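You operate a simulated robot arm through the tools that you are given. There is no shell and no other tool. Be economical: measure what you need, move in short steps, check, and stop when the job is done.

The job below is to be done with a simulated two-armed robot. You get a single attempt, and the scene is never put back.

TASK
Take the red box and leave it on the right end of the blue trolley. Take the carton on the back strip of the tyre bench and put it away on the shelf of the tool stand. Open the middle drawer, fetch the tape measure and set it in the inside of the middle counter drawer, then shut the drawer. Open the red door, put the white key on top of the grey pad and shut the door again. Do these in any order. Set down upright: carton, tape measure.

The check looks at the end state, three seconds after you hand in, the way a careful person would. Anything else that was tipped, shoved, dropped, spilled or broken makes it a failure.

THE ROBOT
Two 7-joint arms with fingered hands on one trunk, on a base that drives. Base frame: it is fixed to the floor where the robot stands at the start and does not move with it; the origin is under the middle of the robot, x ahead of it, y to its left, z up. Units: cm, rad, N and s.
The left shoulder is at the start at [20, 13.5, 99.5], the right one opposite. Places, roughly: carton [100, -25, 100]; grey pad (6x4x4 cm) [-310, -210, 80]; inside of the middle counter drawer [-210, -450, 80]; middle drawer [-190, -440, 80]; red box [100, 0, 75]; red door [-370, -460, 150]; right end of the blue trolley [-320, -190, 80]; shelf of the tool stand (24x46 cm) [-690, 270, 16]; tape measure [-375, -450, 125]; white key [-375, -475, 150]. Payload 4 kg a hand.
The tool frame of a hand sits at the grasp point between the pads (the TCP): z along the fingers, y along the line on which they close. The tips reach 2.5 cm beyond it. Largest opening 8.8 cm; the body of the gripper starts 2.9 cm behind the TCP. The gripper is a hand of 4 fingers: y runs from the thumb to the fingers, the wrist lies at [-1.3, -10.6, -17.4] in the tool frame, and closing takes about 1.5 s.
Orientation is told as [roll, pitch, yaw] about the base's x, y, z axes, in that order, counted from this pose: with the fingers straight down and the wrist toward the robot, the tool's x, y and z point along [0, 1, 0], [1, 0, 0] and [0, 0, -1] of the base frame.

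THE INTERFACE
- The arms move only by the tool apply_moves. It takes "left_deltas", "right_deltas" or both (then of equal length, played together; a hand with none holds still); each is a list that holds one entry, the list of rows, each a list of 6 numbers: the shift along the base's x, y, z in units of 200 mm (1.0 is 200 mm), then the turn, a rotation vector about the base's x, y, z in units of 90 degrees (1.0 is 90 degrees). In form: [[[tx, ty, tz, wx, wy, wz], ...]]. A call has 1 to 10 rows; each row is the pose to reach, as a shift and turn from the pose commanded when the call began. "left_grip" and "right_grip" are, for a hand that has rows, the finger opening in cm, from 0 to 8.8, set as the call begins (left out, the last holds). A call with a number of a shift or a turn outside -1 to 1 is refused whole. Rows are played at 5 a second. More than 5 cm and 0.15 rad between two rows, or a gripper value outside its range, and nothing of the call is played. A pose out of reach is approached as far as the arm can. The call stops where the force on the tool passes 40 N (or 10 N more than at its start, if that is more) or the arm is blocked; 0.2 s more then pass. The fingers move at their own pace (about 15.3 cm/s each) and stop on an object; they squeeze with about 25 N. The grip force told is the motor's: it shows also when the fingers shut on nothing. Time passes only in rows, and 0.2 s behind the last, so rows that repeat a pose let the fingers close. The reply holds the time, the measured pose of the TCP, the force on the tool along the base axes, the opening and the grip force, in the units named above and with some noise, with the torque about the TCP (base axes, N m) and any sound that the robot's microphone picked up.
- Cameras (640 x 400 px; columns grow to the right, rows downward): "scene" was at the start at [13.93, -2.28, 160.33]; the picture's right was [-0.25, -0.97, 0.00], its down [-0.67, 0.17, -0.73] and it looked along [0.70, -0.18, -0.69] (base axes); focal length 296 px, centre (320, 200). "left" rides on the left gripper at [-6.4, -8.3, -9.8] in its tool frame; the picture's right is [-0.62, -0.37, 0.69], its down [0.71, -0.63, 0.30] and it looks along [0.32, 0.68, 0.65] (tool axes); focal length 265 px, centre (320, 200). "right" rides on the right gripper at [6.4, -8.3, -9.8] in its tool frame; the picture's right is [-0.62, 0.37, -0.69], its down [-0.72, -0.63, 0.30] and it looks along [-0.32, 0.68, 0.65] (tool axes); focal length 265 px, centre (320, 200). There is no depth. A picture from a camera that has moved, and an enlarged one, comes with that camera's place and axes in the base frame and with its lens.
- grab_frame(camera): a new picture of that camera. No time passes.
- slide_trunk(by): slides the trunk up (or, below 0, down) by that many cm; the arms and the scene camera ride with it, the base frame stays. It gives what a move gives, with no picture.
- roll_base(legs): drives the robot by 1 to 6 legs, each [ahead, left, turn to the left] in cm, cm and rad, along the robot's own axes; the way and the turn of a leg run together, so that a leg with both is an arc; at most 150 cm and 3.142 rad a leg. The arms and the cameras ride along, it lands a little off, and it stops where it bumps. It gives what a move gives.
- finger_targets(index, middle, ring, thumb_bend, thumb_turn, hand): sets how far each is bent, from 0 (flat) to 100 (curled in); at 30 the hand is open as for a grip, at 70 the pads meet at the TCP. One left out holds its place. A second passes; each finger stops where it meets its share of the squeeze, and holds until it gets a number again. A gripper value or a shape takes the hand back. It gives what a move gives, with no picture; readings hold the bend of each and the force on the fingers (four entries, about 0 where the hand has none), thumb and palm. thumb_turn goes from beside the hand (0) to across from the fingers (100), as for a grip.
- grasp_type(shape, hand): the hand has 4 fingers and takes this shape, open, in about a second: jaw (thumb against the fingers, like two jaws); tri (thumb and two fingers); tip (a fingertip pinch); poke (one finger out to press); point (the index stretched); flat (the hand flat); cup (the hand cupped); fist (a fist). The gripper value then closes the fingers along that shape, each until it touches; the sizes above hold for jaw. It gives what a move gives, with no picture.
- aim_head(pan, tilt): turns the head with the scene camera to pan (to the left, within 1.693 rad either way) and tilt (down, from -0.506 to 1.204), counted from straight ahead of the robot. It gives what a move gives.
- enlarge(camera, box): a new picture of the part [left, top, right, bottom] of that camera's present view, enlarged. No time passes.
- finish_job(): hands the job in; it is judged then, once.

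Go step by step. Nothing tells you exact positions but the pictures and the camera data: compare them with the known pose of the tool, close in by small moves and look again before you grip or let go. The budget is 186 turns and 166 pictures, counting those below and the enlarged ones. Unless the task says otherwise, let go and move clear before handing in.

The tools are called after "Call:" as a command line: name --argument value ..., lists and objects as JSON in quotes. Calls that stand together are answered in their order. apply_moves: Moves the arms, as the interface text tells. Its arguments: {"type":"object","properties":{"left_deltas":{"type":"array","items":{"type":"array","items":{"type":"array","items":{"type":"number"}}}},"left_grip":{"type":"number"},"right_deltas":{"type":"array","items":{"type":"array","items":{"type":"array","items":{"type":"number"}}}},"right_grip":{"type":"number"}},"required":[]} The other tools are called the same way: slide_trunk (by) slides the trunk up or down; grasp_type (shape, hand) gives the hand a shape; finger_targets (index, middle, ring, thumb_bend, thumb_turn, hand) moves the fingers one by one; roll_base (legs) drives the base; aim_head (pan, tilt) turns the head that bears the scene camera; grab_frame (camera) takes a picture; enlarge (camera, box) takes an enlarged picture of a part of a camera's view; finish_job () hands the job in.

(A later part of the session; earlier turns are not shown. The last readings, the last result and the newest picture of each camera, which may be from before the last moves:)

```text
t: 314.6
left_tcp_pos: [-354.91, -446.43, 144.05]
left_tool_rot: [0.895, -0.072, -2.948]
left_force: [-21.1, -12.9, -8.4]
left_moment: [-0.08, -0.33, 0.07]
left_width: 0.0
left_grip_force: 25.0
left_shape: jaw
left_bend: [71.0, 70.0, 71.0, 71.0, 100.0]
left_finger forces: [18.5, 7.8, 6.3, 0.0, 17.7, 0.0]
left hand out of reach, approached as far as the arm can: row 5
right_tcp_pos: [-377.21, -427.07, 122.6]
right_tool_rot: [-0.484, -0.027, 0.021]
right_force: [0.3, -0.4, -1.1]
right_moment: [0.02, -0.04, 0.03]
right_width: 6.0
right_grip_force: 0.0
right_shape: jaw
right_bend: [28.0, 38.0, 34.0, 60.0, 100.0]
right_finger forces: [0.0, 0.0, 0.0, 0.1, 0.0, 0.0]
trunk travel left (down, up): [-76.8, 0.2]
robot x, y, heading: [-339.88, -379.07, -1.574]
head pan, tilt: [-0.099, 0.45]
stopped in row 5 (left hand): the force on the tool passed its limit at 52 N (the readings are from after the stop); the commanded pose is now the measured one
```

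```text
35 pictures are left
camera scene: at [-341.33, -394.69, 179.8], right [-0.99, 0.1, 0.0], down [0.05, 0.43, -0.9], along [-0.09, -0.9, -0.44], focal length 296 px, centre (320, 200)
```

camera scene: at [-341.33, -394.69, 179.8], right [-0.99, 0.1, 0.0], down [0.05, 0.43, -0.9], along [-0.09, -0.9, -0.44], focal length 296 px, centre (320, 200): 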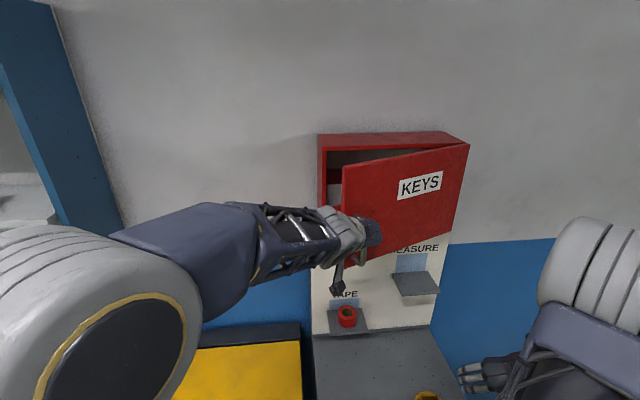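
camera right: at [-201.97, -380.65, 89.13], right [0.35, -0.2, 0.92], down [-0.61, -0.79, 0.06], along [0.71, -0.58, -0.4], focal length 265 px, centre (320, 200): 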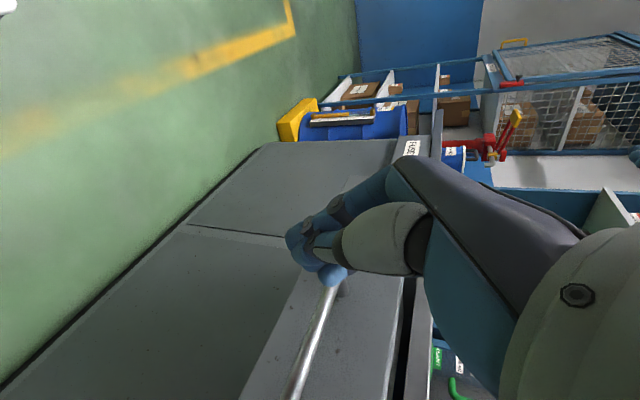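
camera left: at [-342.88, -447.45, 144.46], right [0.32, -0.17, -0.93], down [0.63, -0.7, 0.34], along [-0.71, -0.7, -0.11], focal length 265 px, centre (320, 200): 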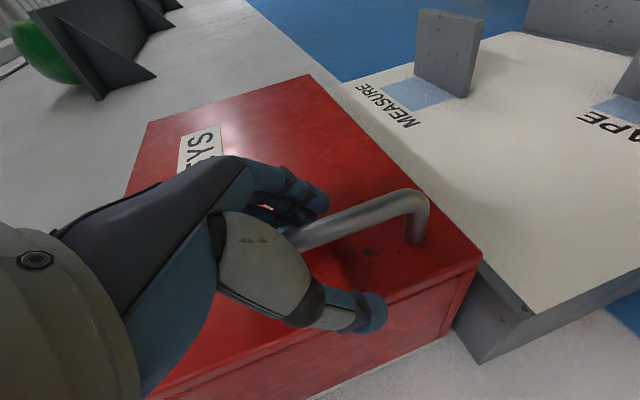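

The door is about 22° open before the arm reached an awkward posture. I'll release the handle and back off, then push the door wider from its inner edge.

Call:
apply_moves --left_deltas '[[[0, 0, 0, 0, 0, 0], [0, 0, 0, 0, 0, 0], [0, 0, 0, 0, 0, 0], [0, 0, 0, 0, 0, 0], [0, 0, 0, 0, 0, 0]]]' --left_grip 7

Call:
apply_moves --left_deltas '[[[0.02, 0.1, 0, 0, 0, -0.02], [0.05, 0.25, 0, 0, 0, -0.05], [0.15, 0.4, 0, 0, 0, -0.1], [0.3, 0.5, 0, 0, 0, -0.13], [0.45, 0.55, 0, 0, 0, -0.15]]]'

Call:
grab_frame --camera "scene"

```text
t: 315.8
left_tcp_pos: [-354.46, -446.43, 144.28]
left_tool_rot: [0.895, -0.072, -2.941]
left_force: [0.1, -0.6, -0.7]
left_moment: [-0.01, -0.02, 0.0]
left_width: 7.01
left_grip_force: 0.0
left_shape: jaw
left_bend: [27.0, 34.0, 32.0, 50.0, 99.0]
left_finger forces: [0.0, 0.0, 0.0, 0.0, 0.0, 0.0]
right_tcp_pos: [-376.97, -426.83, 122.62]
right_tool_rot: [-0.484, -0.028, 0.021]
right_force: [1.0, -0.8, 0.0]
right_moment: [-0.04, -0.02, -0.03]
right_width: 6.0
right_grip_force: 0.1
right_shape: jaw
right_bend: [28.0, 38.0, 34.0, 60.0, 100.0]
right_finger forces: [0.1, 0.1, 0.1, 0.1, 0.0, 0.0]
trunk travel left (down, up): [-76.8, 0.2]
robot x, y, heading: [-340.09, -379.35, -1.577]
head pan, tilt: [-0.099, 0.45]
```

```text
t: 317.0
left_tcp_pos: [-345.46, -435.4, 144.34]
left_tool_rot: [0.898, -0.07, 3.103]
left_force: [-1.4, -0.4, -0.4]
left_moment: [0.02, -0.03, 0.04]
left_width: 7.0
left_grip_force: 0.0
left_shape: jaw
left_bend: [27.0, 34.0, 32.0, 50.0, 99.0]
left_finger forces: [0.1, 0.0, 0.0, 0.0, 0.0, 0.0]
right_tcp_pos: [-377.13, -426.93, 122.63]
right_tool_rot: [-0.484, -0.029, 0.022]
right_force: [-0.5, -0.8, -0.7]
right_moment: [-0.03, -0.01, 0.01]
right_width: 6.0
right_grip_force: 0.0
right_shape: jaw
right_bend: [28.0, 38.0, 34.0, 60.0, 100.0]
right_finger forces: [0.0, 0.1, 0.0, 0.0, 0.0, 0.1]
trunk travel left (down, up): [-76.8, 0.2]
robot x, y, heading: [-339.95, -378.94, -1.577]
head pan, tilt: [-0.099, 0.45]
```

```text
34 pictures are left
camera scene: at [-341.28, -394.52, 179.83], right [-0.99, 0.1, 0.0], down [0.05, 0.43, -0.9], along [-0.09, -0.9, -0.44], focal length 296 px, centre (320, 200)
```

scene: 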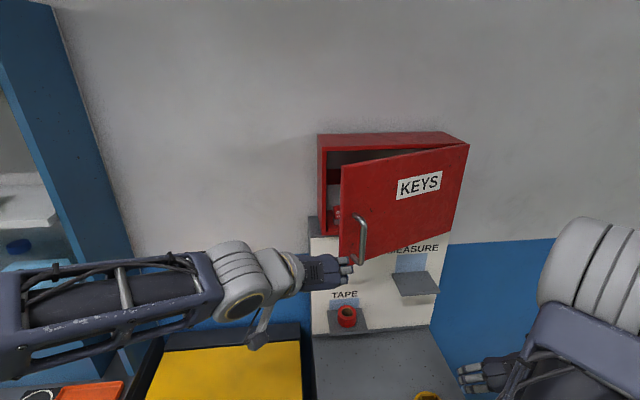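

The door stays where it was left. I'll bring the closed left hand around its free edge into the gap.

Call:
apply_moves --left_deltas '[[[0.2, -0.12, 0.1, 0, 0, 0], [0.4, -0.25, 0.15, 0, 0, 0], [0.45, -0.47, 0.2, 0, 0, 0], [0.45, -0.7, 0.2, 0, 0, 0], [0.45, -0.9, 0.2, 0, 0, 0], [0.4, -1.0, 0.2, 0, 0, 0], [0.2, -1.0, 0.2, 0, 0, 0], [0.0, -1.0, 0.2, 0, 0, 0], [-0.2, -1.0, 0.2, 0, 0, 0], [-0.4, -1.0, 0.2, 0, 0, 0]]]' --left_grip 0

Call:
grab_frame --camera "scene"

```text
refused: row 1 steps farther than a row can; nothing moved
```

```text
33 pictures are left
camera scene: at [-341.28, -394.52, 179.83], right [-0.99, 0.1, 0.0], down [0.05, 0.43, -0.9], along [-0.09, -0.9, -0.44], focal length 296 px, centre (320, 200)
```

scene: 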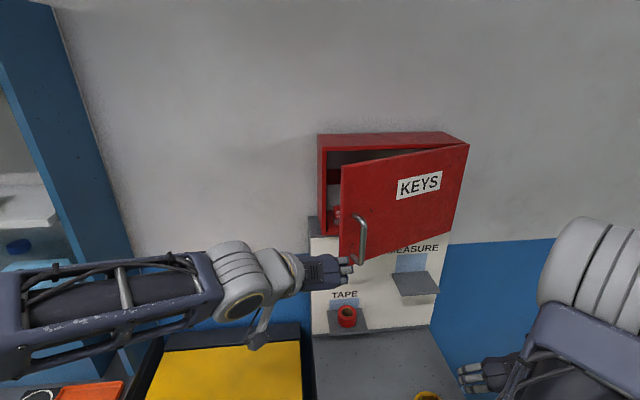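

Call:
apply_moves --left_deltas '[[[0.18, -0.1, 0.08, 0, 0, 0], [0.36, -0.2, 0.15, 0, 0, 0], [0.45, -0.4, 0.2, 0, 0, 0], [0.45, -0.62, 0.2, 0, 0, 0], [0.45, -0.84, 0.2, 0, 0, 0], [0.4, -1.0, 0.2, 0, 0, 0], [0.2, -1.0, 0.2, 0, 0, 0], [0.0, -1.0, 0.2, 0, 0, 0], [-0.2, -1.0, 0.2, 0, 0, 0], [-0.4, -1.0, 0.2, 0, 0, 0]]]' --left_grip 0

Call:
grab_frame --camera "scene"

```text
t: 319.2
left_tcp_pos: [-353.47, -455.39, 148.32]
left_tool_rot: [0.894, -0.071, 3.107]
left_force: [0.2, 0.0, 0.2]
left_moment: [0.02, 0.01, 0.0]
left_width: 0.0
left_grip_force: 25.6
left_shape: jaw
left_bend: [70.0, 70.0, 70.0, 38.0, 100.0]
left_finger forces: [0.0, 0.1, 0.0, 0.0, 0.1, 0.1]
right_tcp_pos: [-376.89, -426.92, 122.65]
right_tool_rot: [-0.482, -0.028, 0.022]
right_force: [-0.3, 0.2, -0.3]
right_moment: [-0.05, -0.02, -0.02]
right_width: 5.97
right_grip_force: 0.0
right_shape: jaw
right_bend: [28.0, 38.0, 34.0, 60.0, 100.0]
right_finger forces: [0.0, 0.0, 0.1, 0.0, 0.0, 0.1]
trunk travel left (down, up): [-76.8, 0.2]
robot x, y, heading: [-339.76, -379.26, -1.571]
head pan, tilt: [-0.099, 0.45]
```

```text
32 pictures are left
camera scene: at [-341.06, -394.54, 179.83], right [-0.99, 0.1, 0.0], down [0.04, 0.43, -0.9], along [-0.09, -0.9, -0.44], focal length 296 px, centre (320, 200)
```

scene: 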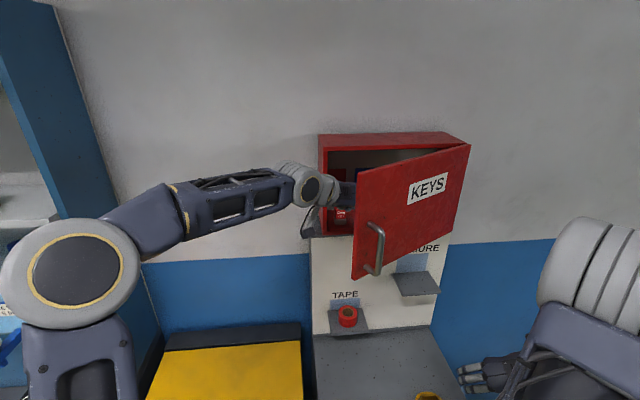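

The hand is inside and the door is already wider. I'll sweep it further open.

Call:
apply_moves --left_deltas '[[[-0.12, 0.1, 0, 0, 0, 0], [-0.24, 0.22, 0, 0, 0, 0], [-0.36, 0.34, 0, 0, 0, 0], [-0.48, 0.46, 0, 0, 0, 0], [-0.6, 0.58, 0, 0, 0, 0], [-0.7, 0.7, 0, 0, 0, 0]]]'

Call:
grab_frame --camera "scene"

```text
t: 320.6
left_tcp_pos: [-367.46, -441.42, 148.14]
left_tool_rot: [0.894, -0.072, 3.107]
left_force: [0.6, 0.0, -0.2]
left_moment: [0.02, 0.01, -0.05]
left_width: 0.0
left_grip_force: 25.0
left_shape: jaw
left_bend: [70.0, 70.0, 70.0, 38.0, 100.0]
left_finger forces: [0.1, 0.1, 0.0, 0.1, 0.0, 0.0]
right_tcp_pos: [-376.82, -426.88, 122.67]
right_tool_rot: [-0.484, -0.028, 0.02]
right_force: [-0.7, 0.8, -0.5]
right_moment: [0.04, 0.01, -0.02]
right_width: 5.98
right_grip_force: 0.1
right_shape: jaw
right_bend: [28.0, 38.0, 34.0, 60.0, 100.0]
right_finger forces: [0.0, 0.0, 0.0, 0.1, 0.1, 0.0]
trunk travel left (down, up): [-76.8, 0.2]
robot x, y, heading: [-340.01, -379.54, -1.575]
head pan, tilt: [-0.099, 0.45]
```

```text
31 pictures are left
camera scene: at [-341.1, -394.57, 179.82], right [-0.99, 0.1, 0.0], down [0.04, 0.43, -0.9], along [-0.09, -0.9, -0.44], focal length 296 px, centre (320, 200)
```

scene: 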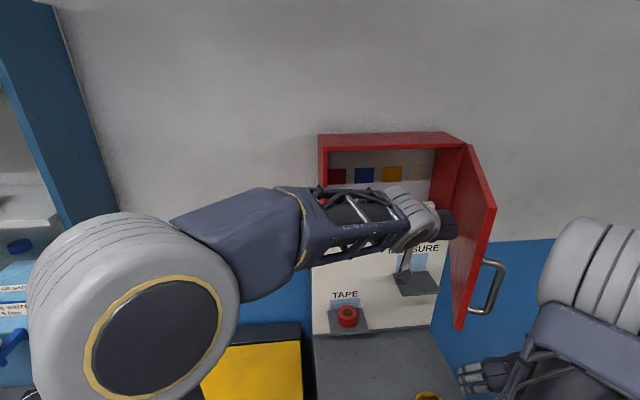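

The door is wide open. I'll pull the left hand aside and look inside.

Call:
apply_moves --left_deltas '[[[0.2, 0.05, 0, 0, 0, 0], [0.4, 0.1, 0, 0, 0, 0], [0.6, 0.2, 0, 0, 0, 0], [0.8, 0.35, -0.05, 0, 0, 0], [1.0, 0.45, -0.15, 0, 0, 0]]]' --left_grip 4

Call:
apply_moves --left_deltas '[[[0.2, 0.05, -0.1, 0, 0, 0], [0.4, 0.1, -0.2, 0, 0, 0], [0.6, 0.15, -0.3, 0, 0, 0]]]'

Call:
enlarge --camera "scene" --box '[300, 120, 500, 245]'

```text
refused: row 4 steps farther than a row can; nothing moved
```

```text
t: 321.4
left_tcp_pos: [-355.82, -438.21, 142.09]
left_tool_rot: [0.894, -0.07, 3.093]
left_force: [3.9, -4.8, 0.3]
left_moment: [0.22, 0.23, -0.34]
left_width: 0.0
left_grip_force: 25.5
left_shape: jaw
left_bend: [70.0, 70.0, 70.0, 38.0, 100.0]
left_finger forces: [0.1, 0.0, 0.1, 0.0, 0.0, 0.0]
right_tcp_pos: [-376.96, -427.07, 122.55]
right_tool_rot: [-0.484, -0.028, 0.021]
right_force: [0.1, -0.2, 0.9]
right_moment: [-0.02, 0.02, -0.01]
right_width: 6.0
right_grip_force: 0.1
right_shape: jaw
right_bend: [28.0, 38.0, 34.0, 60.0, 100.0]
right_finger forces: [0.1, 0.1, 0.0, 0.1, 0.1, 0.1]
trunk travel left (down, up): [-76.8, 0.2]
robot x, y, heading: [-340.31, -379.1, -1.573]
head pan, tilt: [-0.099, 0.45]
```

```text
3.20 times, centred on (400, 182) of scene
camera zoom: at [-340.99, -394.66, 179.82], right [-0.99, 0.1, 0.0], down [0.04, 0.43, -0.9], along [-0.09, -0.9, -0.44], focal length 946 px, centre (64, 256)
```

zoom: 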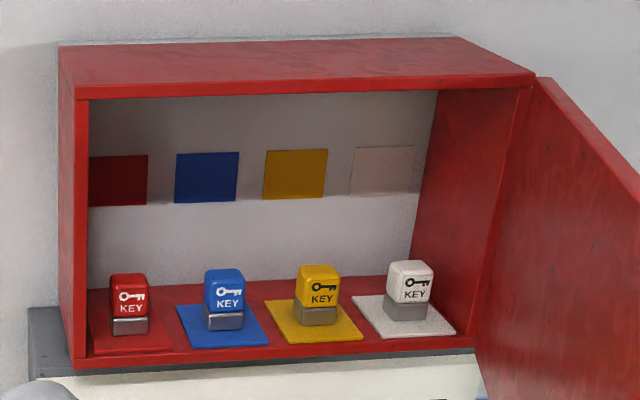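

The white key block stands at the right end, at about (-380, -468.5), z 136…141.5. I'll clear the left hand to the side, and fold the right arm back to its normal posture so it won't touch the open door.

Call:
apply_moves --left_deltas '[[[0.15, 0.05, 0, 0, 0, 0], [0.3, 0.1, 0, 0, 0, 0], [0.45, 0.15, 0, 0, 0, 0], [0.6, 0.2, 0, 0, 0, 0]]]'

Call:
apply_moves --right_deltas '[[[0, 0.05, -0.05, 0.09, 0, 0], [0.05, 0.05, -0.1, 0.18, 0, 0], [0.1, 0.05, -0.15, 0.27, 0, 0], [0.15, 0.05, -0.2, 0.308, 0, 0]]]'

Call:
apply_moves --right_deltas '[[[0.03, 0, -0.03, 0, 0, -0.094], [0.06, 0, -0.06, 0, 0, -0.188], [0.09, 0, -0.09, 0, 0, -0.282], [0.12, 0, -0.12, 0, 0, -0.376], [0.15, 0, -0.15, 0, 0, -0.47], [0.18, 0, -0.18, 0, 0, -0.564], [0.21, 0, -0.21, 0, 0, -0.658], [0.24, 0, -0.24, 0, 0, -0.752], [0.27, 0, -0.27, 0, 0, -0.846], [0.3, 0, -0.3, 0, 0, -0.94]]]'

Call:
grab_frame --camera "scene"

```text
t: 322.4
left_tcp_pos: [-343.73, -434.45, 142.01]
left_tool_rot: [0.897, -0.069, 3.104]
left_force: [0.1, -0.7, -0.6]
left_moment: [-0.04, -0.04, 0.03]
left_width: 0.02
left_grip_force: 25.1
left_shape: jaw
left_bend: [70.0, 70.0, 70.0, 38.0, 100.0]
left_finger forces: [0.0, 0.0, 0.1, 0.1, 0.1, 0.0]
right_tcp_pos: [-376.98, -427.01, 122.59]
right_tool_rot: [-0.483, -0.026, 0.02]
right_force: [0.1, -1.0, -0.2]
right_moment: [0.01, 0.02, 0.02]
right_width: 6.0
right_grip_force: 0.1
right_shape: jaw
right_bend: [28.0, 38.0, 34.0, 60.0, 100.0]
right_finger forces: [0.1, 0.0, 0.0, 0.1, 0.0, 0.1]
trunk travel left (down, up): [-76.8, 0.2]
robot x, y, heading: [-340.07, -378.92, -1.574]
head pan, tilt: [-0.099, 0.45]
```

```text
t: 323.4
left_tcp_pos: [-343.61, -434.54, 142.05]
left_tool_rot: [0.895, -0.072, 3.107]
left_force: [-0.7, 0.1, 0.0]
left_moment: [-0.02, 0.0, 0.0]
left_width: 0.0
left_grip_force: 25.2
left_shape: jaw
left_bend: [70.0, 70.0, 70.0, 38.0, 100.0]
left_finger forces: [0.0, 0.1, 0.0, 0.1, 0.1, 0.0]
right_tcp_pos: [-373.97, -425.98, 118.66]
right_tool_rot: [0.003, -0.035, 0.005]
right_force: [0.4, -0.1, -1.0]
right_moment: [-0.01, -0.01, -0.05]
right_width: 6.01
right_grip_force: 0.0
right_shape: jaw
right_bend: [28.0, 38.0, 34.0, 60.0, 100.0]
right_finger forces: [0.1, 0.2, 0.0, 0.1, 0.0, 0.0]
trunk travel left (down, up): [-76.8, 0.2]
robot x, y, heading: [-340.5, -379.57, -1.573]
head pan, tilt: [-0.099, 0.45]
```

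```text
t: 325.6
left_tcp_pos: [-343.59, -434.4, 142.0]
left_tool_rot: [0.894, -0.071, 3.105]
left_force: [0.1, 0.0, -0.5]
left_moment: [-0.01, -0.03, 0.01]
left_width: 0.02
left_grip_force: 25.3
left_shape: jaw
left_bend: [70.0, 70.0, 70.0, 38.0, 100.0]
left_finger forces: [0.1, 0.1, 0.1, 0.0, 0.0, 0.0]
right_tcp_pos: [-370.75, -428.56, 112.38]
right_tool_rot: [0.003, -0.033, -1.472]
right_force: [0.3, 0.1, 0.0]
right_moment: [0.0, 0.03, -0.01]
right_width: 5.98
right_grip_force: 0.0
right_shape: jaw
right_bend: [28.0, 38.0, 34.0, 60.0, 100.0]
right_finger forces: [0.0, 0.0, 0.0, 0.0, 0.0, 0.0]
right hand out of reach, approached as far as the arm can: row 9, 10
trunk travel left (down, up): [-76.8, 0.2]
robot x, y, heading: [-340.34, -379.23, -1.577]
head pan, tilt: [-0.099, 0.45]
```

```text
29 pictures are left
camera scene: at [-341.13, -394.52, 179.83], right [-0.99, 0.1, 0.0], down [0.04, 0.43, -0.9], along [-0.09, -0.9, -0.44], focal length 296 px, centre (320, 200)
```

scene: 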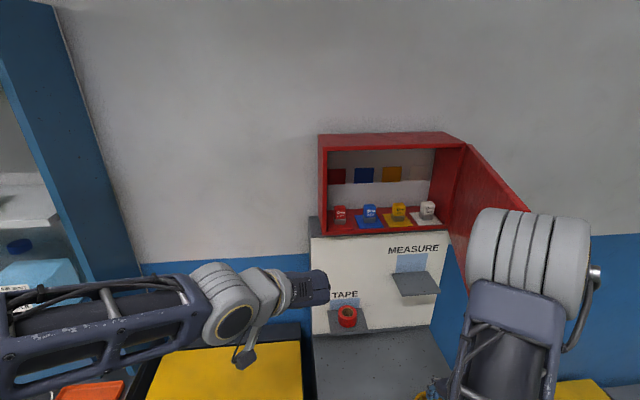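

The right elbow still crowds the door. I'll stretch the right arm out to the side, behind the door's reach.

Call:
apply_moves --right_deltas '[[[-0.1, 0.18, 0.05, 0, 0, -0.04], [-0.2, 0.36, 0.1, 0, 0, -0.08], [-0.32, 0.54, 0.15, 0, 0, -0.12], [-0.48, 0.7, 0.2, 0, 0, -0.16], [-0.64, 0.82, 0.2, 0, 0, -0.2], [-0.82, 0.92, 0.2, 0, 0, -0.26], [-1.0, 1.0, 0.2, 0, 0, -0.32]]]'

Call:
apply_moves --right_deltas '[[[-0.2, 0.05, 0, 0, 0, -0.05], [-0.4, 0.1, 0, 0, 0, -0.1], [-0.6, 0.12, 0, 0, 0, -0.15], [-0.8, 0.15, 0, 0, 0, -0.2], [-1.0, 0.15, 0, 0, 0, -0.25]]]'

Call:
grab_frame --camera "scene"

```text
t: 327.2
left_tcp_pos: [-343.49, -434.58, 141.89]
left_tool_rot: [0.895, -0.071, 3.107]
left_force: [1.0, 0.0, 0.4]
left_moment: [0.03, 0.04, -0.01]
left_width: 0.0
left_grip_force: 25.0
left_shape: jaw
left_bend: [70.0, 70.0, 70.0, 38.0, 100.0]
left_finger forces: [0.0, 0.0, 0.0, 0.0, 0.0, 0.1]
right_tcp_pos: [-390.75, -408.76, 116.47]
right_tool_rot: [0.0, -0.037, -1.974]
right_force: [0.1, 0.2, -0.1]
right_moment: [0.01, 0.01, 0.0]
right_width: 6.0
right_grip_force: 0.0
right_shape: jaw
right_bend: [28.0, 38.0, 34.0, 60.0, 100.0]
right_finger forces: [0.0, 0.1, 0.1, 0.0, 0.0, 0.0]
right hand out of reach, approached as far as the arm can: row 1, 2, 3
trunk travel left (down, up): [-76.8, 0.2]
robot x, y, heading: [-340.01, -378.86, -1.578]
head pan, tilt: [-0.099, 0.45]
```

```text
t: 328.4
left_tcp_pos: [-343.54, -434.48, 141.98]
left_tool_rot: [0.896, -0.071, 3.107]
left_force: [0.5, 0.3, -1.6]
left_moment: [0.01, -0.02, 0.0]
left_width: 0.02
left_grip_force: 25.6
left_shape: jaw
left_bend: [70.0, 70.0, 70.0, 38.0, 100.0]
left_finger forces: [0.0, 0.1, 0.0, 0.0, 0.0, 0.0]
right_tcp_pos: [-410.84, -405.51, 116.47]
right_tool_rot: [0.002, -0.033, -2.367]
right_force: [0.0, 0.0, 0.9]
right_moment: [0.01, -0.01, 0.03]
right_width: 5.97
right_grip_force: 0.1
right_shape: jaw
right_bend: [28.0, 38.0, 34.0, 60.0, 100.0]
right_finger forces: [0.0, 0.0, 0.0, 0.1, 0.1, 0.0]
trunk travel left (down, up): [-76.8, 0.2]
robot x, y, heading: [-340.1, -379.27, -1.576]
head pan, tilt: [-0.099, 0.45]
```

```text
28 pictures are left
camera scene: at [-341.1, -394.52, 179.83], right [-0.99, 0.1, 0.0], down [0.04, 0.43, -0.9], along [-0.09, -0.9, -0.44], focal length 296 px, centre (320, 200)
```

scene: 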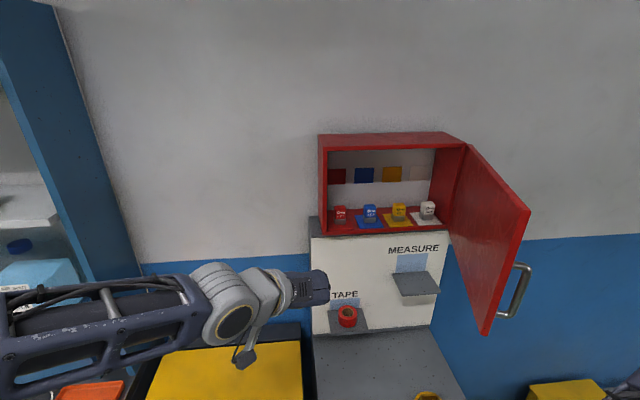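

The way is clear. I'll move the base 12 cm right and 8 cm ahead so the left hand can reach the key.

Call:
roll_base --legs '[[0, -13, 0.005], [8, 0, 0]]'

Call:
apply_moves --left_deltas '[[[-0.1, 0.02, 0.05, 0, 0, 0], [-0.3, 0.02, 0.1, 0, 0, 0], [-0.5, 0.02, 0.15, 0, 0, 0], [-0.7, 0.0, 0.15, 0, 0, 0], [-0.85, -0.1, 0.15, 0, 0, 0], [-0.95, -0.25, 0.15, 0, 0, 0], [-1.0, -0.4, 0.15, 0, 0, 0]]]' --left_grip 6

Call:
grab_frame --camera "left"

Call:
enlarge --camera "scene" --box '[280, 120, 480, 245]'

```text
t: 330.4
left_tcp_pos: [-356.37, -442.56, 141.87]
left_tool_rot: [0.896, -0.073, 3.108]
left_force: [0.6, 0.4, -0.1]
left_moment: [-0.02, 0.01, -0.03]
left_width: 0.0
left_grip_force: 25.1
left_shape: jaw
left_bend: [70.0, 70.0, 70.0, 39.0, 100.0]
left_finger forces: [0.0, 0.1, 0.0, 0.1, 0.1, 0.0]
right_tcp_pos: [-423.55, -413.74, 116.35]
right_tool_rot: [-0.001, -0.036, -2.364]
right_force: [0.5, 0.1, -0.3]
right_moment: [-0.05, -0.01, -0.01]
right_width: 5.99
right_grip_force: 0.2
right_shape: jaw
right_bend: [28.0, 38.0, 34.0, 60.0, 100.0]
right_finger forces: [0.0, 0.1, 0.1, 0.1, 0.0, 0.1]
trunk travel left (down, up): [-76.8, 0.2]
robot x, y, heading: [-353.09, -387.27, -1.573]
head pan, tilt: [-0.099, 0.45]
```

```text
t: 332.2
left_tcp_pos: [-366.43, -457.11, 145.4]
left_tool_rot: [0.895, -0.077, -2.966]
left_force: [0.8, -0.2, 0.5]
left_moment: [0.01, 0.0, 0.0]
left_width: 6.02
left_grip_force: 0.0
left_shape: jaw
left_bend: [28.0, 38.0, 34.0, 59.0, 99.0]
left_finger forces: [0.1, 0.0, 0.0, 0.0, 0.1, 0.1]
right_tcp_pos: [-423.54, -413.77, 116.27]
right_tool_rot: [0.002, -0.036, -2.366]
right_force: [-0.2, -0.8, -0.6]
right_moment: [0.0, 0.04, -0.01]
right_width: 5.99
right_grip_force: 0.1
right_shape: jaw
right_bend: [28.0, 38.0, 34.0, 60.0, 100.0]
right_finger forces: [0.1, 0.1, 0.0, 0.0, 0.0, 0.0]
trunk travel left (down, up): [-76.8, 0.2]
robot x, y, heading: [-352.98, -387.12, -1.571]
head pan, tilt: [-0.099, 0.45]
stopped in row 7 (left hand): the arm was blocked; the commanded pose is now the measured one
```

```text
27 pictures are left
camera left: at [-360.2, -444.19, 145.75], right [0.32, -0.1, -0.94], down [0.76, -0.56, 0.32], along [-0.56, -0.82, -0.1], focal length 265 px, centre (320, 200)
```

left: 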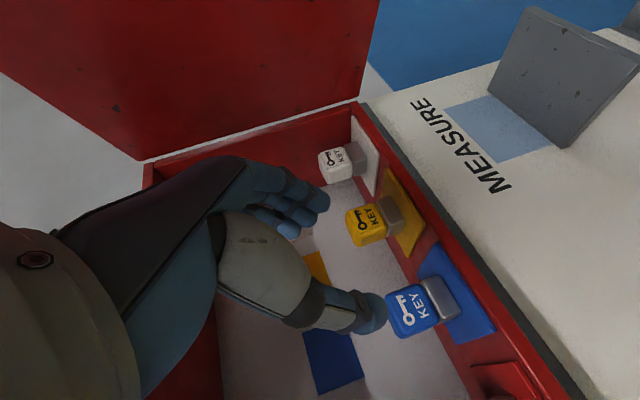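

```text
3.20 times, centred on (380, 182) of scene
camera zoom: at [-353.87, -402.56, 179.83], right [-0.99, 0.1, 0.0], down [0.04, 0.43, -0.9], along [-0.09, -0.9, -0.44], focal length 946 px, centre (128, 256)
```

zoom: 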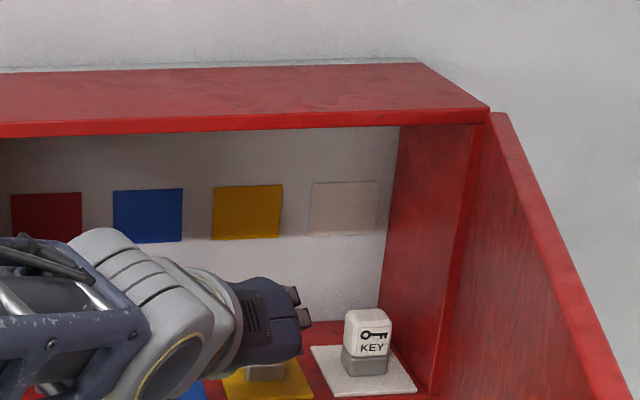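

The white key's cap is confirmed at (-379.8, -467, ~140.5). The arm drifted a little, so I'll back out slightly, restore the yaw, and go to a point straight in front of the key.

Call:
apply_moves --left_deltas '[[[0, 0.2, 0, 0, 0, -0.04], [-0.05, 0.4, 0.02, 0, 0, -0.08], [-0.2, 0.5, 0.04, 0, 0, -0.11], [-0.4, 0.5, 0.04, 0, 0, -0.11], [-0.55, 0.5, 0.04, 0, 0, -0.11], [-0.67, 0.45, 0.04, 0, 0, -0.11]]]' --left_grip 6

Call:
grab_frame --camera "scene"

```text
t: 333.8
left_tcp_pos: [-376.29, -451.49, 146.14]
left_tool_rot: [0.892, -0.074, -3.05]
left_force: [0.7, -0.5, -0.1]
left_moment: [0.02, 0.02, -0.03]
left_width: 6.01
left_grip_force: 0.0
left_shape: jaw
left_bend: [28.0, 38.0, 34.0, 59.0, 99.0]
left_finger forces: [0.1, 0.0, 0.0, 0.1, 0.0, 0.0]
right_tcp_pos: [-423.53, -413.8, 116.29]
right_tool_rot: [0.001, -0.033, -2.363]
right_force: [-0.7, 0.8, 1.4]
right_moment: [0.06, 0.02, -0.04]
right_width: 6.0
right_grip_force: 0.0
right_shape: jaw
right_bend: [28.0, 38.0, 34.0, 60.0, 100.0]
right_finger forces: [0.0, 0.0, 0.0, 0.0, 0.0, 0.0]
trunk travel left (down, up): [-76.8, 0.2]
robot x, y, heading: [-353.06, -387.23, -1.57]
head pan, tilt: [-0.099, 0.45]
stopped in row 6 (left hand): the arm was blocked; the commanded pose is now the measured one
```

```text
25 pictures are left
camera scene: at [-353.86, -402.63, 179.82], right [-0.99, 0.1, 0.0], down [0.04, 0.43, -0.9], along [-0.09, -0.9, -0.44], focal length 296 px, centre (320, 200)
```

scene: 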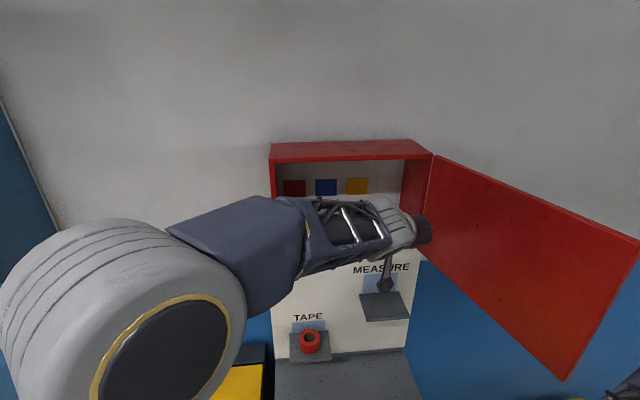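

The door swung even wider. I'll continue toward the key.

Call:
apply_moves --left_deltas '[[[-0.1, -0.1, 0, 0, 0, -0.02], [-0.18, -0.25, 0, 0, 0, -0.04], [-0.18, -0.4, 0, 0, 0, -0.055], [-0.18, -0.5, -0.03, 0, 0, -0.055]]]' --left_grip 6

Call:
grab_frame --camera "left"

```text
t: 334.8
left_tcp_pos: [-379.91, -461.25, 145.54]
left_tool_rot: [0.894, -0.073, -3.14]
left_force: [0.3, 0.4, 0.6]
left_moment: [0.01, 0.0, 0.01]
left_width: 5.99
left_grip_force: 0.0
left_shape: jaw
left_bend: [28.0, 38.0, 34.0, 59.0, 99.0]
left_finger forces: [0.0, 0.1, 0.1, 0.1, 0.0, 0.0]
right_tcp_pos: [-423.66, -413.68, 116.22]
right_tool_rot: [0.0, -0.036, -2.363]
right_force: [0.8, 0.4, 0.1]
right_moment: [-0.03, 0.03, 0.02]
right_width: 6.01
right_grip_force: 0.1
right_shape: jaw
right_bend: [28.0, 38.0, 34.0, 60.0, 100.0]
right_finger forces: [0.1, 0.1, 0.0, 0.0, 0.0, 0.0]
trunk travel left (down, up): [-76.8, 0.2]
robot x, y, heading: [-353.02, -387.0, -1.577]
head pan, tilt: [-0.099, 0.45]
```

```text
24 pictures are left
camera left: at [-371.6, -449.53, 145.95], right [0.3, -0.15, -0.94], down [0.66, -0.68, 0.32], along [-0.69, -0.71, -0.11], focal length 265 px, centre (320, 200)
```

left: 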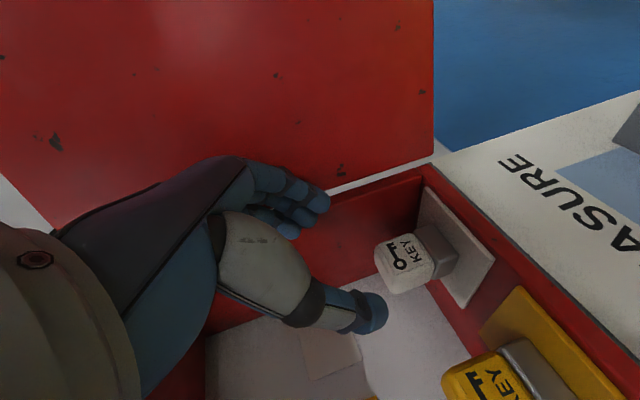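

The key is right in line: cap front at (-380.1, -466), top z ≈ 141.3. I'll narrow the opening to 5.3 cm and go in.

Call:
apply_moves --left_deltas '[[[0, 0, 0, 0, 0, 0], [-0.005, -0.08, -0.06, 0, 0, 0], [-0.01, -0.16, -0.12, 0, 0, 0], [-0.01, -0.24, -0.18, 0, 0, 0]]]' --left_grip 5.3

Call:
grab_frame --camera "left"

```text
t: 335.6
left_tcp_pos: [-379.83, -464.41, 143.55]
left_tool_rot: [0.897, -0.071, -3.138]
left_force: [21.5, 19.3, 4.1]
left_moment: [-0.28, 0.56, -0.97]
left_width: 4.95
left_grip_force: 0.0
left_shape: jaw
left_bend: [29.0, 47.0, 37.0, 64.0, 100.0]
left_finger forces: [0.0, 28.2, 0.0, 0.0, 0.1, 0.1]
right_tcp_pos: [-423.42, -413.6, 116.36]
right_tool_rot: [0.0, -0.034, -2.364]
right_force: [-0.1, 0.5, 0.0]
right_moment: [0.02, -0.03, -0.01]
right_width: 6.0
right_grip_force: 0.1
right_shape: jaw
right_bend: [28.0, 38.0, 34.0, 60.0, 100.0]
right_finger forces: [0.0, 0.0, 0.0, 0.0, 0.0, 0.0]
trunk travel left (down, up): [-76.8, 0.2]
robot x, y, heading: [-352.71, -387.01, -1.575]
head pan, tilt: [-0.099, 0.45]
stopped in row 4 (left hand): the force on the tool passed its limit at 62 N (the readings are from after the stop); the commanded pose is now the measured one
```

```text
23 pictures are left
camera left: at [-371.45, -452.66, 143.88], right [0.3, -0.15, -0.94], down [0.66, -0.68, 0.32], along [-0.69, -0.72, -0.1], focal length 265 px, centre (320, 200)
```

left: 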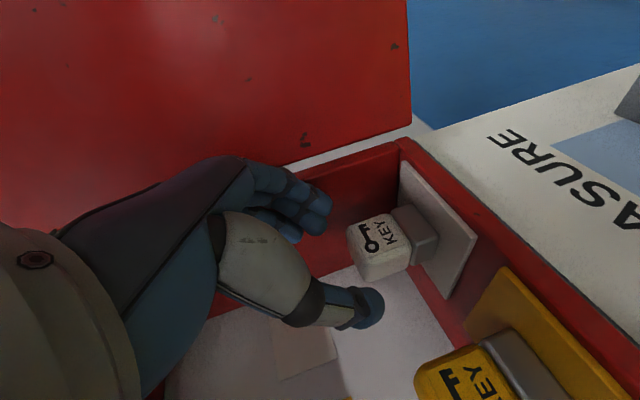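

The finger knuckles touched the cabinet's right wall edge. I'll back off, yaw the hand about 17° so it comes in from the left, and retry.

Call:
apply_moves --left_deltas '[[[0.03, 0.1, 0.03, 0, 0, 0], [0.08, 0.22, 0.06, 0, 0, -0.06], [0.1, 0.27, 0.06, 0, 0, -0.12], [0.1, 0.27, 0.06, 0, 0, -0.19]]]' --left_grip 5.3

Call:
apply_moves --left_deltas '[[[-0.03, -0.12, -0.04, 0, 0, 0], [-0.06, -0.24, -0.09, 0, 0, 0], [-0.085, -0.34, -0.15, 0, 0, 0]]]'

Call:
grab_frame --camera "left"

```text
t: 336.6
left_tcp_pos: [-378.05, -458.91, 144.59]
left_tool_rot: [0.897, -0.073, 2.842]
left_force: [-0.2, 0.7, 0.1]
left_moment: [0.0, 0.01, 0.01]
left_width: 5.31
left_grip_force: 0.1
left_shape: jaw
left_bend: [29.0, 41.0, 37.0, 64.0, 100.0]
left_finger forces: [0.1, 0.0, 0.0, 0.0, 0.0, 0.0]
right_tcp_pos: [-423.53, -413.69, 116.33]
right_tool_rot: [0.001, -0.036, -2.365]
right_force: [0.3, 0.3, -0.6]
right_moment: [0.01, -0.03, 0.03]
right_width: 6.02
right_grip_force: 0.1
right_shape: jaw
right_bend: [28.0, 38.0, 34.0, 60.0, 100.0]
right_finger forces: [0.1, 0.0, 0.0, 0.0, 0.0, 0.0]
trunk travel left (down, up): [-76.8, 0.2]
robot x, y, heading: [-353.07, -387.13, -1.57]
head pan, tilt: [-0.099, 0.45]
```

```text
t: 337.4
left_tcp_pos: [-379.78, -465.89, 141.38]
left_tool_rot: [0.897, -0.073, 2.845]
left_force: [1.6, -0.3, -1.7]
left_moment: [-0.02, 0.01, 0.01]
left_width: 5.23
left_grip_force: 0.0
left_shape: jaw
left_bend: [29.0, 42.0, 37.0, 64.0, 100.0]
left_finger forces: [0.0, 2.0, 0.1, 0.0, 0.1, 0.1]
right_tcp_pos: [-423.54, -413.72, 116.23]
right_tool_rot: [0.001, -0.035, -2.362]
right_force: [-0.1, 0.1, -0.2]
right_moment: [0.02, 0.03, 0.01]
right_width: 5.99
right_grip_force: 0.0
right_shape: jaw
right_bend: [28.0, 38.0, 34.0, 60.0, 100.0]
right_finger forces: [0.0, 0.0, 0.1, 0.0, 0.1, 0.0]
trunk travel left (down, up): [-76.8, 0.2]
robot x, y, heading: [-352.48, -387.09, -1.573]
head pan, tilt: [-0.099, 0.45]
```

```text
22 pictures are left
camera left: at [-368.31, -457.17, 141.82], right [0.24, -0.24, -0.94], down [0.43, -0.85, 0.32], along [-0.87, -0.48, -0.1], focal length 265 px, centre (320, 200)
```

left: 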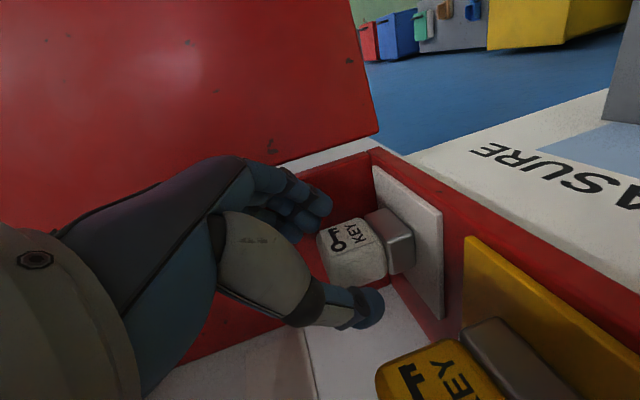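

Nearly there: I need about 1.6 cm more depth, then I close.

Call:
apply_moves --left_deltas '[[[0, -0.04, -0.01, 0, 0, 0], [-0.005, -0.08, -0.025, 0, 0, 0]]]'

Call:
apply_moves --left_deltas '[[[0, 0, 0, 0, 0, 0], [0, 0, 0, 0, 0, 0], [0, 0, 0, 0, 0, 0], [0, 0, 0, 0, 0, 0], [0, 0, 0, 0, 0, 0], [0, 0, 0, 0, 0, 0], [0, 0, 0, 0, 0, 0], [0, 0, 0, 0, 0, 0]]]' --left_grip 0

Call:
grab_frame --camera "left"

```text
t: 338.0
left_tcp_pos: [-379.82, -467.47, 140.96]
left_tool_rot: [0.897, -0.072, 2.845]
left_force: [8.3, 1.8, 1.3]
left_moment: [-0.04, 0.21, -0.26]
left_width: 5.21
left_grip_force: 0.1
left_shape: jaw
left_bend: [29.0, 43.0, 37.0, 64.0, 100.0]
left_finger forces: [0.0, 7.7, 0.3, 0.1, 0.1, 0.0]
right_tcp_pos: [-423.59, -413.73, 116.38]
right_tool_rot: [0.0, -0.035, -2.364]
right_force: [-0.2, 1.0, 0.1]
right_moment: [0.0, -0.02, 0.03]
right_width: 6.0
right_grip_force: 0.1
right_shape: jaw
right_bend: [28.0, 38.0, 34.0, 60.0, 100.0]
right_finger forces: [0.0, 0.1, 0.1, 0.1, 0.0, 0.0]
trunk travel left (down, up): [-76.8, 0.2]
robot x, y, heading: [-352.79, -387.36, -1.574]
head pan, tilt: [-0.099, 0.45]
```

```text
t: 339.8
left_tcp_pos: [-379.85, -467.54, 140.96]
left_tool_rot: [0.898, -0.074, 2.845]
left_force: [-0.5, -0.8, 0.2]
left_moment: [0.04, 0.0, 0.01]
left_width: 3.0
left_grip_force: 25.1
left_shape: jaw
left_bend: [74.0, 48.0, 54.0, 74.0, 100.0]
left_finger forces: [15.9, 5.1, 0.0, 0.0, 21.0, 0.0]
right_tcp_pos: [-423.56, -413.68, 116.26]
right_tool_rot: [0.001, -0.036, -2.363]
right_force: [-0.6, -0.5, 0.4]
right_moment: [-0.02, 0.02, -0.02]
right_width: 6.0
right_grip_force: 0.0
right_shape: jaw
right_bend: [28.0, 38.0, 34.0, 60.0, 100.0]
right_finger forces: [0.0, 0.0, 0.1, 0.0, 0.0, 0.1]
trunk travel left (down, up): [-76.8, 0.2]
robot x, y, heading: [-352.92, -386.91, -1.571]
head pan, tilt: [-0.099, 0.45]
```

```text
21 pictures are left
camera left: at [-368.46, -458.75, 141.39], right [0.24, -0.24, -0.94], down [0.43, -0.85, 0.32], along [-0.87, -0.48, -0.1], focal length 265 px, centre (320, 200)
```

left: 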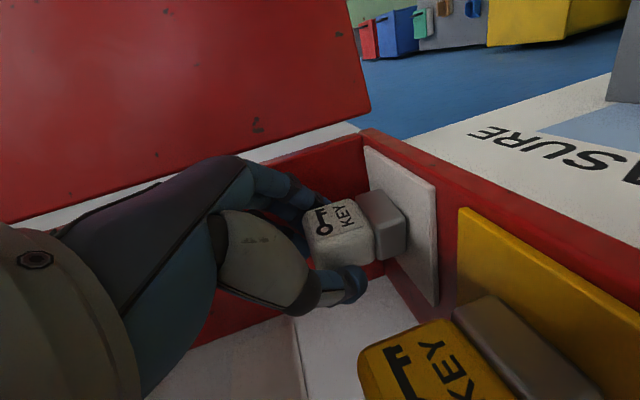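

The cap is gripped (3.0 cm). I'll lift straight up a few cm, then withdraw.

Call:
apply_moves --left_deltas '[[[0, 0, 0.08, 0, 0, 0], [0, 0, 0.16, 0, 0, 0], [0.02, 0.05, 0.22, 0, 0, 0], [0.05, 0.2, 0.25, 0, 0, 0], [0.1, 0.4, 0.25, 0, 0, 0], [0.15, 0.6, 0.25, 0, 0, 0], [0.25, 0.8, 0.25, 0, 0, 0], [0.4, 0.95, 0.25, 0, 0, 0]]]'

Call:
grab_frame --camera "left"

```text
t: 341.6
left_tcp_pos: [-371.78, -448.41, 146.1]
left_tool_rot: [0.895, -0.072, 2.843]
left_force: [0.1, -0.1, -0.4]
left_moment: [0.03, 0.03, -0.01]
left_width: 3.05
left_grip_force: 25.1
left_shape: jaw
left_bend: [74.0, 48.0, 54.0, 74.0, 100.0]
left_finger forces: [15.5, 5.3, 0.0, 0.1, 20.8, 0.1]
right_tcp_pos: [-423.58, -413.63, 116.28]
right_tool_rot: [0.0, -0.031, -2.366]
right_force: [-0.3, -0.8, 0.8]
right_moment: [-0.01, 0.01, 0.02]
right_width: 5.99
right_grip_force: 0.1
right_shape: jaw
right_bend: [28.0, 38.0, 34.0, 60.0, 100.0]
right_finger forces: [0.0, 0.1, 0.2, 0.1, 0.0, 0.0]
trunk travel left (down, up): [-76.8, 0.2]
robot x, y, heading: [-353.04, -387.06, -1.572]
head pan, tilt: [-0.099, 0.45]
```

```text
20 pictures are left
camera left: at [-360.35, -439.58, 146.47], right [0.24, -0.24, -0.94], down [0.43, -0.85, 0.32], along [-0.87, -0.48, -0.1], focal length 265 px, centre (320, 200)
```

left: 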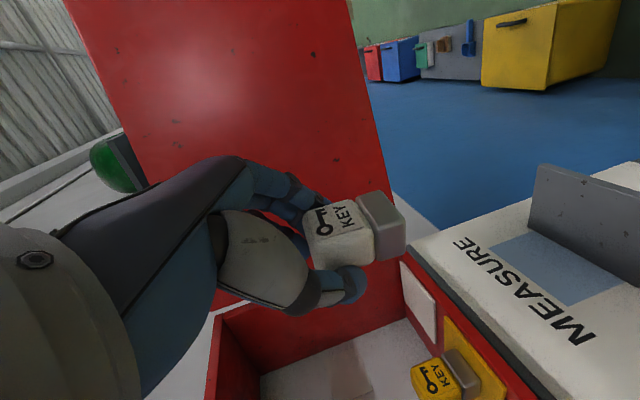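

The key is securely held. Now the door needs shutting from its outer side. I'll back away, tuck the left hand (with the key) to its own side, and look.

Call:
roll_base --legs '[[-32, 0, 0]]'

Call:
apply_moves --left_deltas '[[[0.2, 0.02, 0, 0, 0, 0], [0.4, 0.04, 0, 0, 0, 0], [0.6, 0.06, 0, 0, 0, 0], [0.8, 0.08, 0, 0, 0, 0], [1.0, 0.1, 0, 0, 0, 0]]]'

Call:
apply_moves --left_deltas '[[[0.2, 0.02, 0, 0, 0, 0], [0.4, 0.04, 0, 0, 0, 0], [0.6, 0.06, 0, 0, 0, 0], [0.8, 0.08, 0, 0, 0, 0]]]'

Call:
aim_head --pan -0.45 --tilt 0.5

Call:
grab_frame --camera "scene"

```text
t: 343.8
left_tcp_pos: [-371.53, -416.75, 146.14]
left_tool_rot: [0.897, -0.071, 2.848]
left_force: [0.0, -0.6, 0.1]
left_moment: [0.01, 0.02, -0.01]
left_width: 3.03
left_grip_force: 25.0
left_shape: jaw
left_bend: [74.0, 48.0, 54.0, 74.0, 100.0]
left_finger forces: [15.5, 5.5, 0.1, 0.0, 20.9, 0.0]
right_tcp_pos: [-423.53, -382.16, 116.28]
right_tool_rot: [-0.001, -0.034, -2.363]
right_force: [0.0, -0.3, 0.3]
right_moment: [0.01, -0.03, -0.01]
right_width: 5.98
right_grip_force: 0.0
right_shape: jaw
right_bend: [28.0, 38.0, 34.0, 60.0, 100.0]
right_finger forces: [0.0, 0.0, 0.1, 0.1, 0.1, 0.0]
trunk travel left (down, up): [-76.8, 0.2]
robot x, y, heading: [-352.7, -354.96, -1.568]
head pan, tilt: [-0.099, 0.45]
```

```text
t: 344.9
left_tcp_pos: [-351.52, -414.68, 146.11]
left_tool_rot: [0.899, -0.072, 2.847]
left_force: [-0.1, 0.3, -0.6]
left_moment: [0.0, 0.0, 0.0]
left_width: 3.04
left_grip_force: 24.8
left_shape: jaw
left_bend: [74.0, 48.0, 54.0, 74.0, 100.0]
left_finger forces: [15.5, 5.5, 0.1, 0.0, 20.9, 0.0]
right_tcp_pos: [-423.49, -382.15, 116.34]
right_tool_rot: [0.002, -0.032, -2.362]
right_force: [-0.8, -0.3, 1.9]
right_moment: [0.01, -0.02, -0.01]
right_width: 6.0
right_grip_force: 0.1
right_shape: jaw
right_bend: [28.0, 38.0, 34.0, 60.0, 100.0]
right_finger forces: [0.0, 0.0, 0.1, 0.1, 0.1, 0.0]
trunk travel left (down, up): [-76.8, 0.2]
robot x, y, heading: [-353.27, -355.45, -1.57]
head pan, tilt: [-0.099, 0.45]
```

```text
t: 345.9
left_tcp_pos: [-335.53, -413.13, 145.92]
left_tool_rot: [0.897, -0.074, 2.847]
left_force: [0.3, 0.0, -0.5]
left_moment: [-0.01, -0.02, 0.0]
left_width: 3.05
left_grip_force: 25.0
left_shape: jaw
left_bend: [74.0, 48.0, 54.0, 74.0, 100.0]
left_finger forces: [15.4, 5.6, 0.0, 0.1, 21.0, 0.0]
right_tcp_pos: [-423.48, -382.14, 116.26]
right_tool_rot: [0.002, -0.033, -2.36]
right_force: [-0.3, 0.1, 0.1]
right_moment: [0.03, 0.02, -0.02]
right_width: 6.02
right_grip_force: 0.0
right_shape: jaw
right_bend: [28.0, 38.0, 34.0, 60.0, 100.0]
right_finger forces: [0.0, 0.0, 0.1, 0.0, 0.0, 0.1]
trunk travel left (down, up): [-76.8, 0.2]
robot x, y, heading: [-352.9, -355.64, -1.574]
head pan, tilt: [-0.099, 0.45]
```

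```text
t: 346.8
left_tcp_pos: [-335.52, -413.11, 146.03]
left_tool_rot: [0.897, -0.072, 2.847]
left_force: [-0.9, -0.5, -0.2]
left_moment: [0.03, 0.0, -0.02]
left_width: 3.0
left_grip_force: 25.4
left_shape: jaw
left_bend: [74.0, 48.0, 54.0, 74.0, 100.0]
left_finger forces: [15.6, 5.5, 0.1, 0.0, 21.0, 0.0]
right_tcp_pos: [-423.57, -382.18, 116.29]
right_tool_rot: [-0.001, -0.035, -2.361]
right_force: [-0.2, 0.2, 1.0]
right_moment: [-0.01, 0.02, -0.01]
right_width: 6.0
right_grip_force: 0.2
right_shape: jaw
right_bend: [28.0, 38.0, 34.0, 60.0, 100.0]
right_finger forces: [0.1, 0.0, 0.0, 0.1, 0.0, 0.0]
trunk travel left (down, up): [-76.8, 0.2]
robot x, y, heading: [-352.93, -355.63, -1.57]
head pan, tilt: [-0.45, 0.499]
```

```text
19 pictures are left
camera scene: at [-356.92, -369.92, 179.38], right [-0.9, 0.43, 0.0], down [0.21, 0.43, -0.88], along [-0.38, -0.79, -0.48], focal length 296 px, centre (320, 200)
```

scene: 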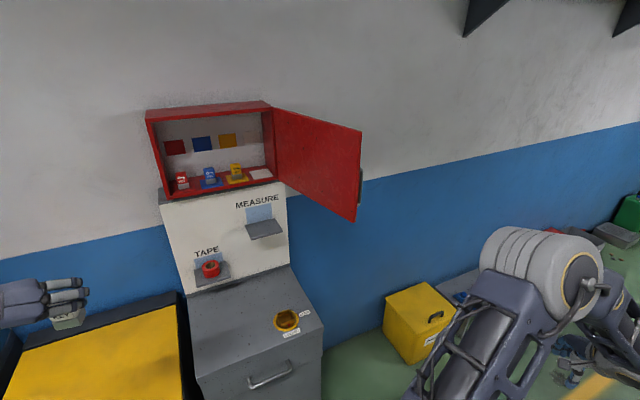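

The door stands at ~105° with its free edge at (-395, -427.5). I'll shift the base to the right and bring the right hand (closed, tool down) onto the door's outer side.

Call:
roll_base --legs '[[0, -45, 0]]'

Call:
apply_moves --right_deltas '[[[0.2, 0, 0.05, 0, 0, 0.05], [0.4, 0, 0.1, 0, 0, 0.1], [0.6, 0, 0.15, 0, 0, 0.15], [0.8, 0, 0.2, 0, 0, 0.2], [1.0, 0, 0.25, 0, 0, 0.25]]]' --right_grip 0

Call:
apply_moves --right_deltas '[[[0.15, -0.12, 0.12, 0, 0, 0.05], [0.3, -0.24, 0.24, 0, 0, 0.1], [0.45, -0.36, 0.36, 0, 0, 0.15], [0.6, -0.48, 0.48, 0, 0, 0.2], [0.75, -0.6, 0.6, 0, 0, 0.25], [0.9, -0.72, 0.72, 0, 0, 0.25]]]'

Call:
grab_frame --camera "scene"

```text
t: 349.5
left_tcp_pos: [-379.8, -413.26, 145.93]
left_tool_rot: [0.897, -0.073, 2.857]
left_force: [-0.2, 0.0, -0.3]
left_moment: [0.01, 0.01, -0.07]
left_width: 3.03
left_grip_force: 24.8
left_shape: jaw
left_bend: [74.0, 48.0, 54.0, 74.0, 100.0]
left_finger forces: [15.4, 5.5, 0.0, 0.0, 21.0, 0.0]
right_tcp_pos: [-468.0, -383.11, 116.41]
right_tool_rot: [0.0, -0.036, -2.353]
right_force: [0.1, 0.6, 0.0]
right_moment: [-0.02, 0.02, 0.0]
right_width: 6.02
right_grip_force: 0.0
right_shape: jaw
right_bend: [28.0, 38.0, 34.0, 60.0, 100.0]
right_finger forces: [0.0, 0.0, 0.0, 0.0, 0.0, 0.1]
trunk travel left (down, up): [-76.8, 0.2]
robot x, y, heading: [-397.53, -355.64, -1.555]
head pan, tilt: [-0.45, 0.499]
```

```text
t: 350.7
left_tcp_pos: [-379.73, -413.34, 145.92]
left_tool_rot: [0.896, -0.075, 2.857]
left_force: [-0.7, -0.5, -1.1]
left_moment: [0.02, -0.04, -0.04]
left_width: 3.01
left_grip_force: 25.2
left_shape: jaw
left_bend: [74.0, 48.0, 54.0, 74.0, 100.0]
left_finger forces: [15.5, 5.6, 0.0, 0.1, 20.9, 0.0]
right_tcp_pos: [-448.2, -383.14, 121.27]
right_tool_rot: [0.0, -0.036, -1.958]
right_force: [-0.3, -0.2, -0.4]
right_moment: [0.02, 0.03, 0.03]
right_width: 0.0
right_grip_force: 25.0
right_shape: jaw
right_bend: [70.0, 70.0, 70.0, 38.0, 100.0]
right_finger forces: [0.0, 0.1, 0.0, 0.0, 0.0, 0.0]
trunk travel left (down, up): [-76.8, 0.2]
robot x, y, heading: [-397.79, -355.92, -1.558]
head pan, tilt: [-0.45, 0.499]
```

```text
t: 352.1
left_tcp_pos: [-379.77, -413.32, 145.97]
left_tool_rot: [0.899, -0.075, 2.856]
left_force: [-0.3, -0.5, 0.3]
left_moment: [-0.02, -0.01, -0.02]
left_width: 3.01
left_grip_force: 24.9
left_shape: jaw
left_bend: [74.0, 48.0, 54.0, 74.0, 100.0]
left_finger forces: [15.5, 5.5, 0.1, 0.1, 20.9, 0.0]
right_tcp_pos: [-430.17, -397.79, 135.59]
right_tool_rot: [0.003, -0.034, -1.567]
right_force: [0.4, -0.6, -0.3]
right_moment: [-0.03, -0.05, -0.03]
right_width: 0.0
right_grip_force: 24.8
right_shape: jaw
right_bend: [70.0, 70.0, 70.0, 38.0, 100.0]
right_finger forces: [0.0, 0.0, 0.1, 0.0, 0.1, 0.0]
trunk travel left (down, up): [-76.8, 0.2]
robot x, y, heading: [-397.42, -355.8, -1.56]
head pan, tilt: [-0.45, 0.499]
```

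```text
18 pictures are left
camera scene: at [-401.58, -370.2, 179.38], right [-0.9, 0.43, 0.0], down [0.2, 0.43, -0.88], along [-0.37, -0.79, -0.48], focal length 296 px, centre (320, 200)
```

scene: 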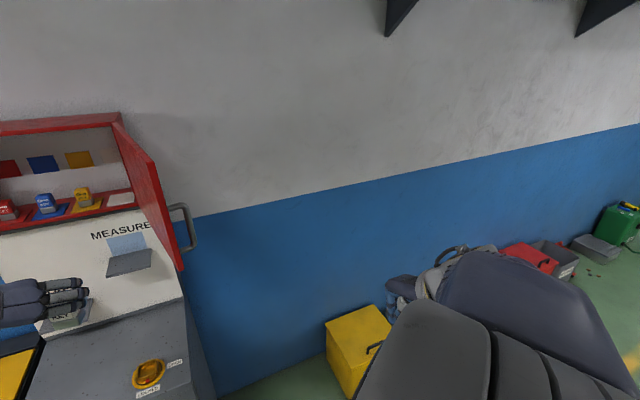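

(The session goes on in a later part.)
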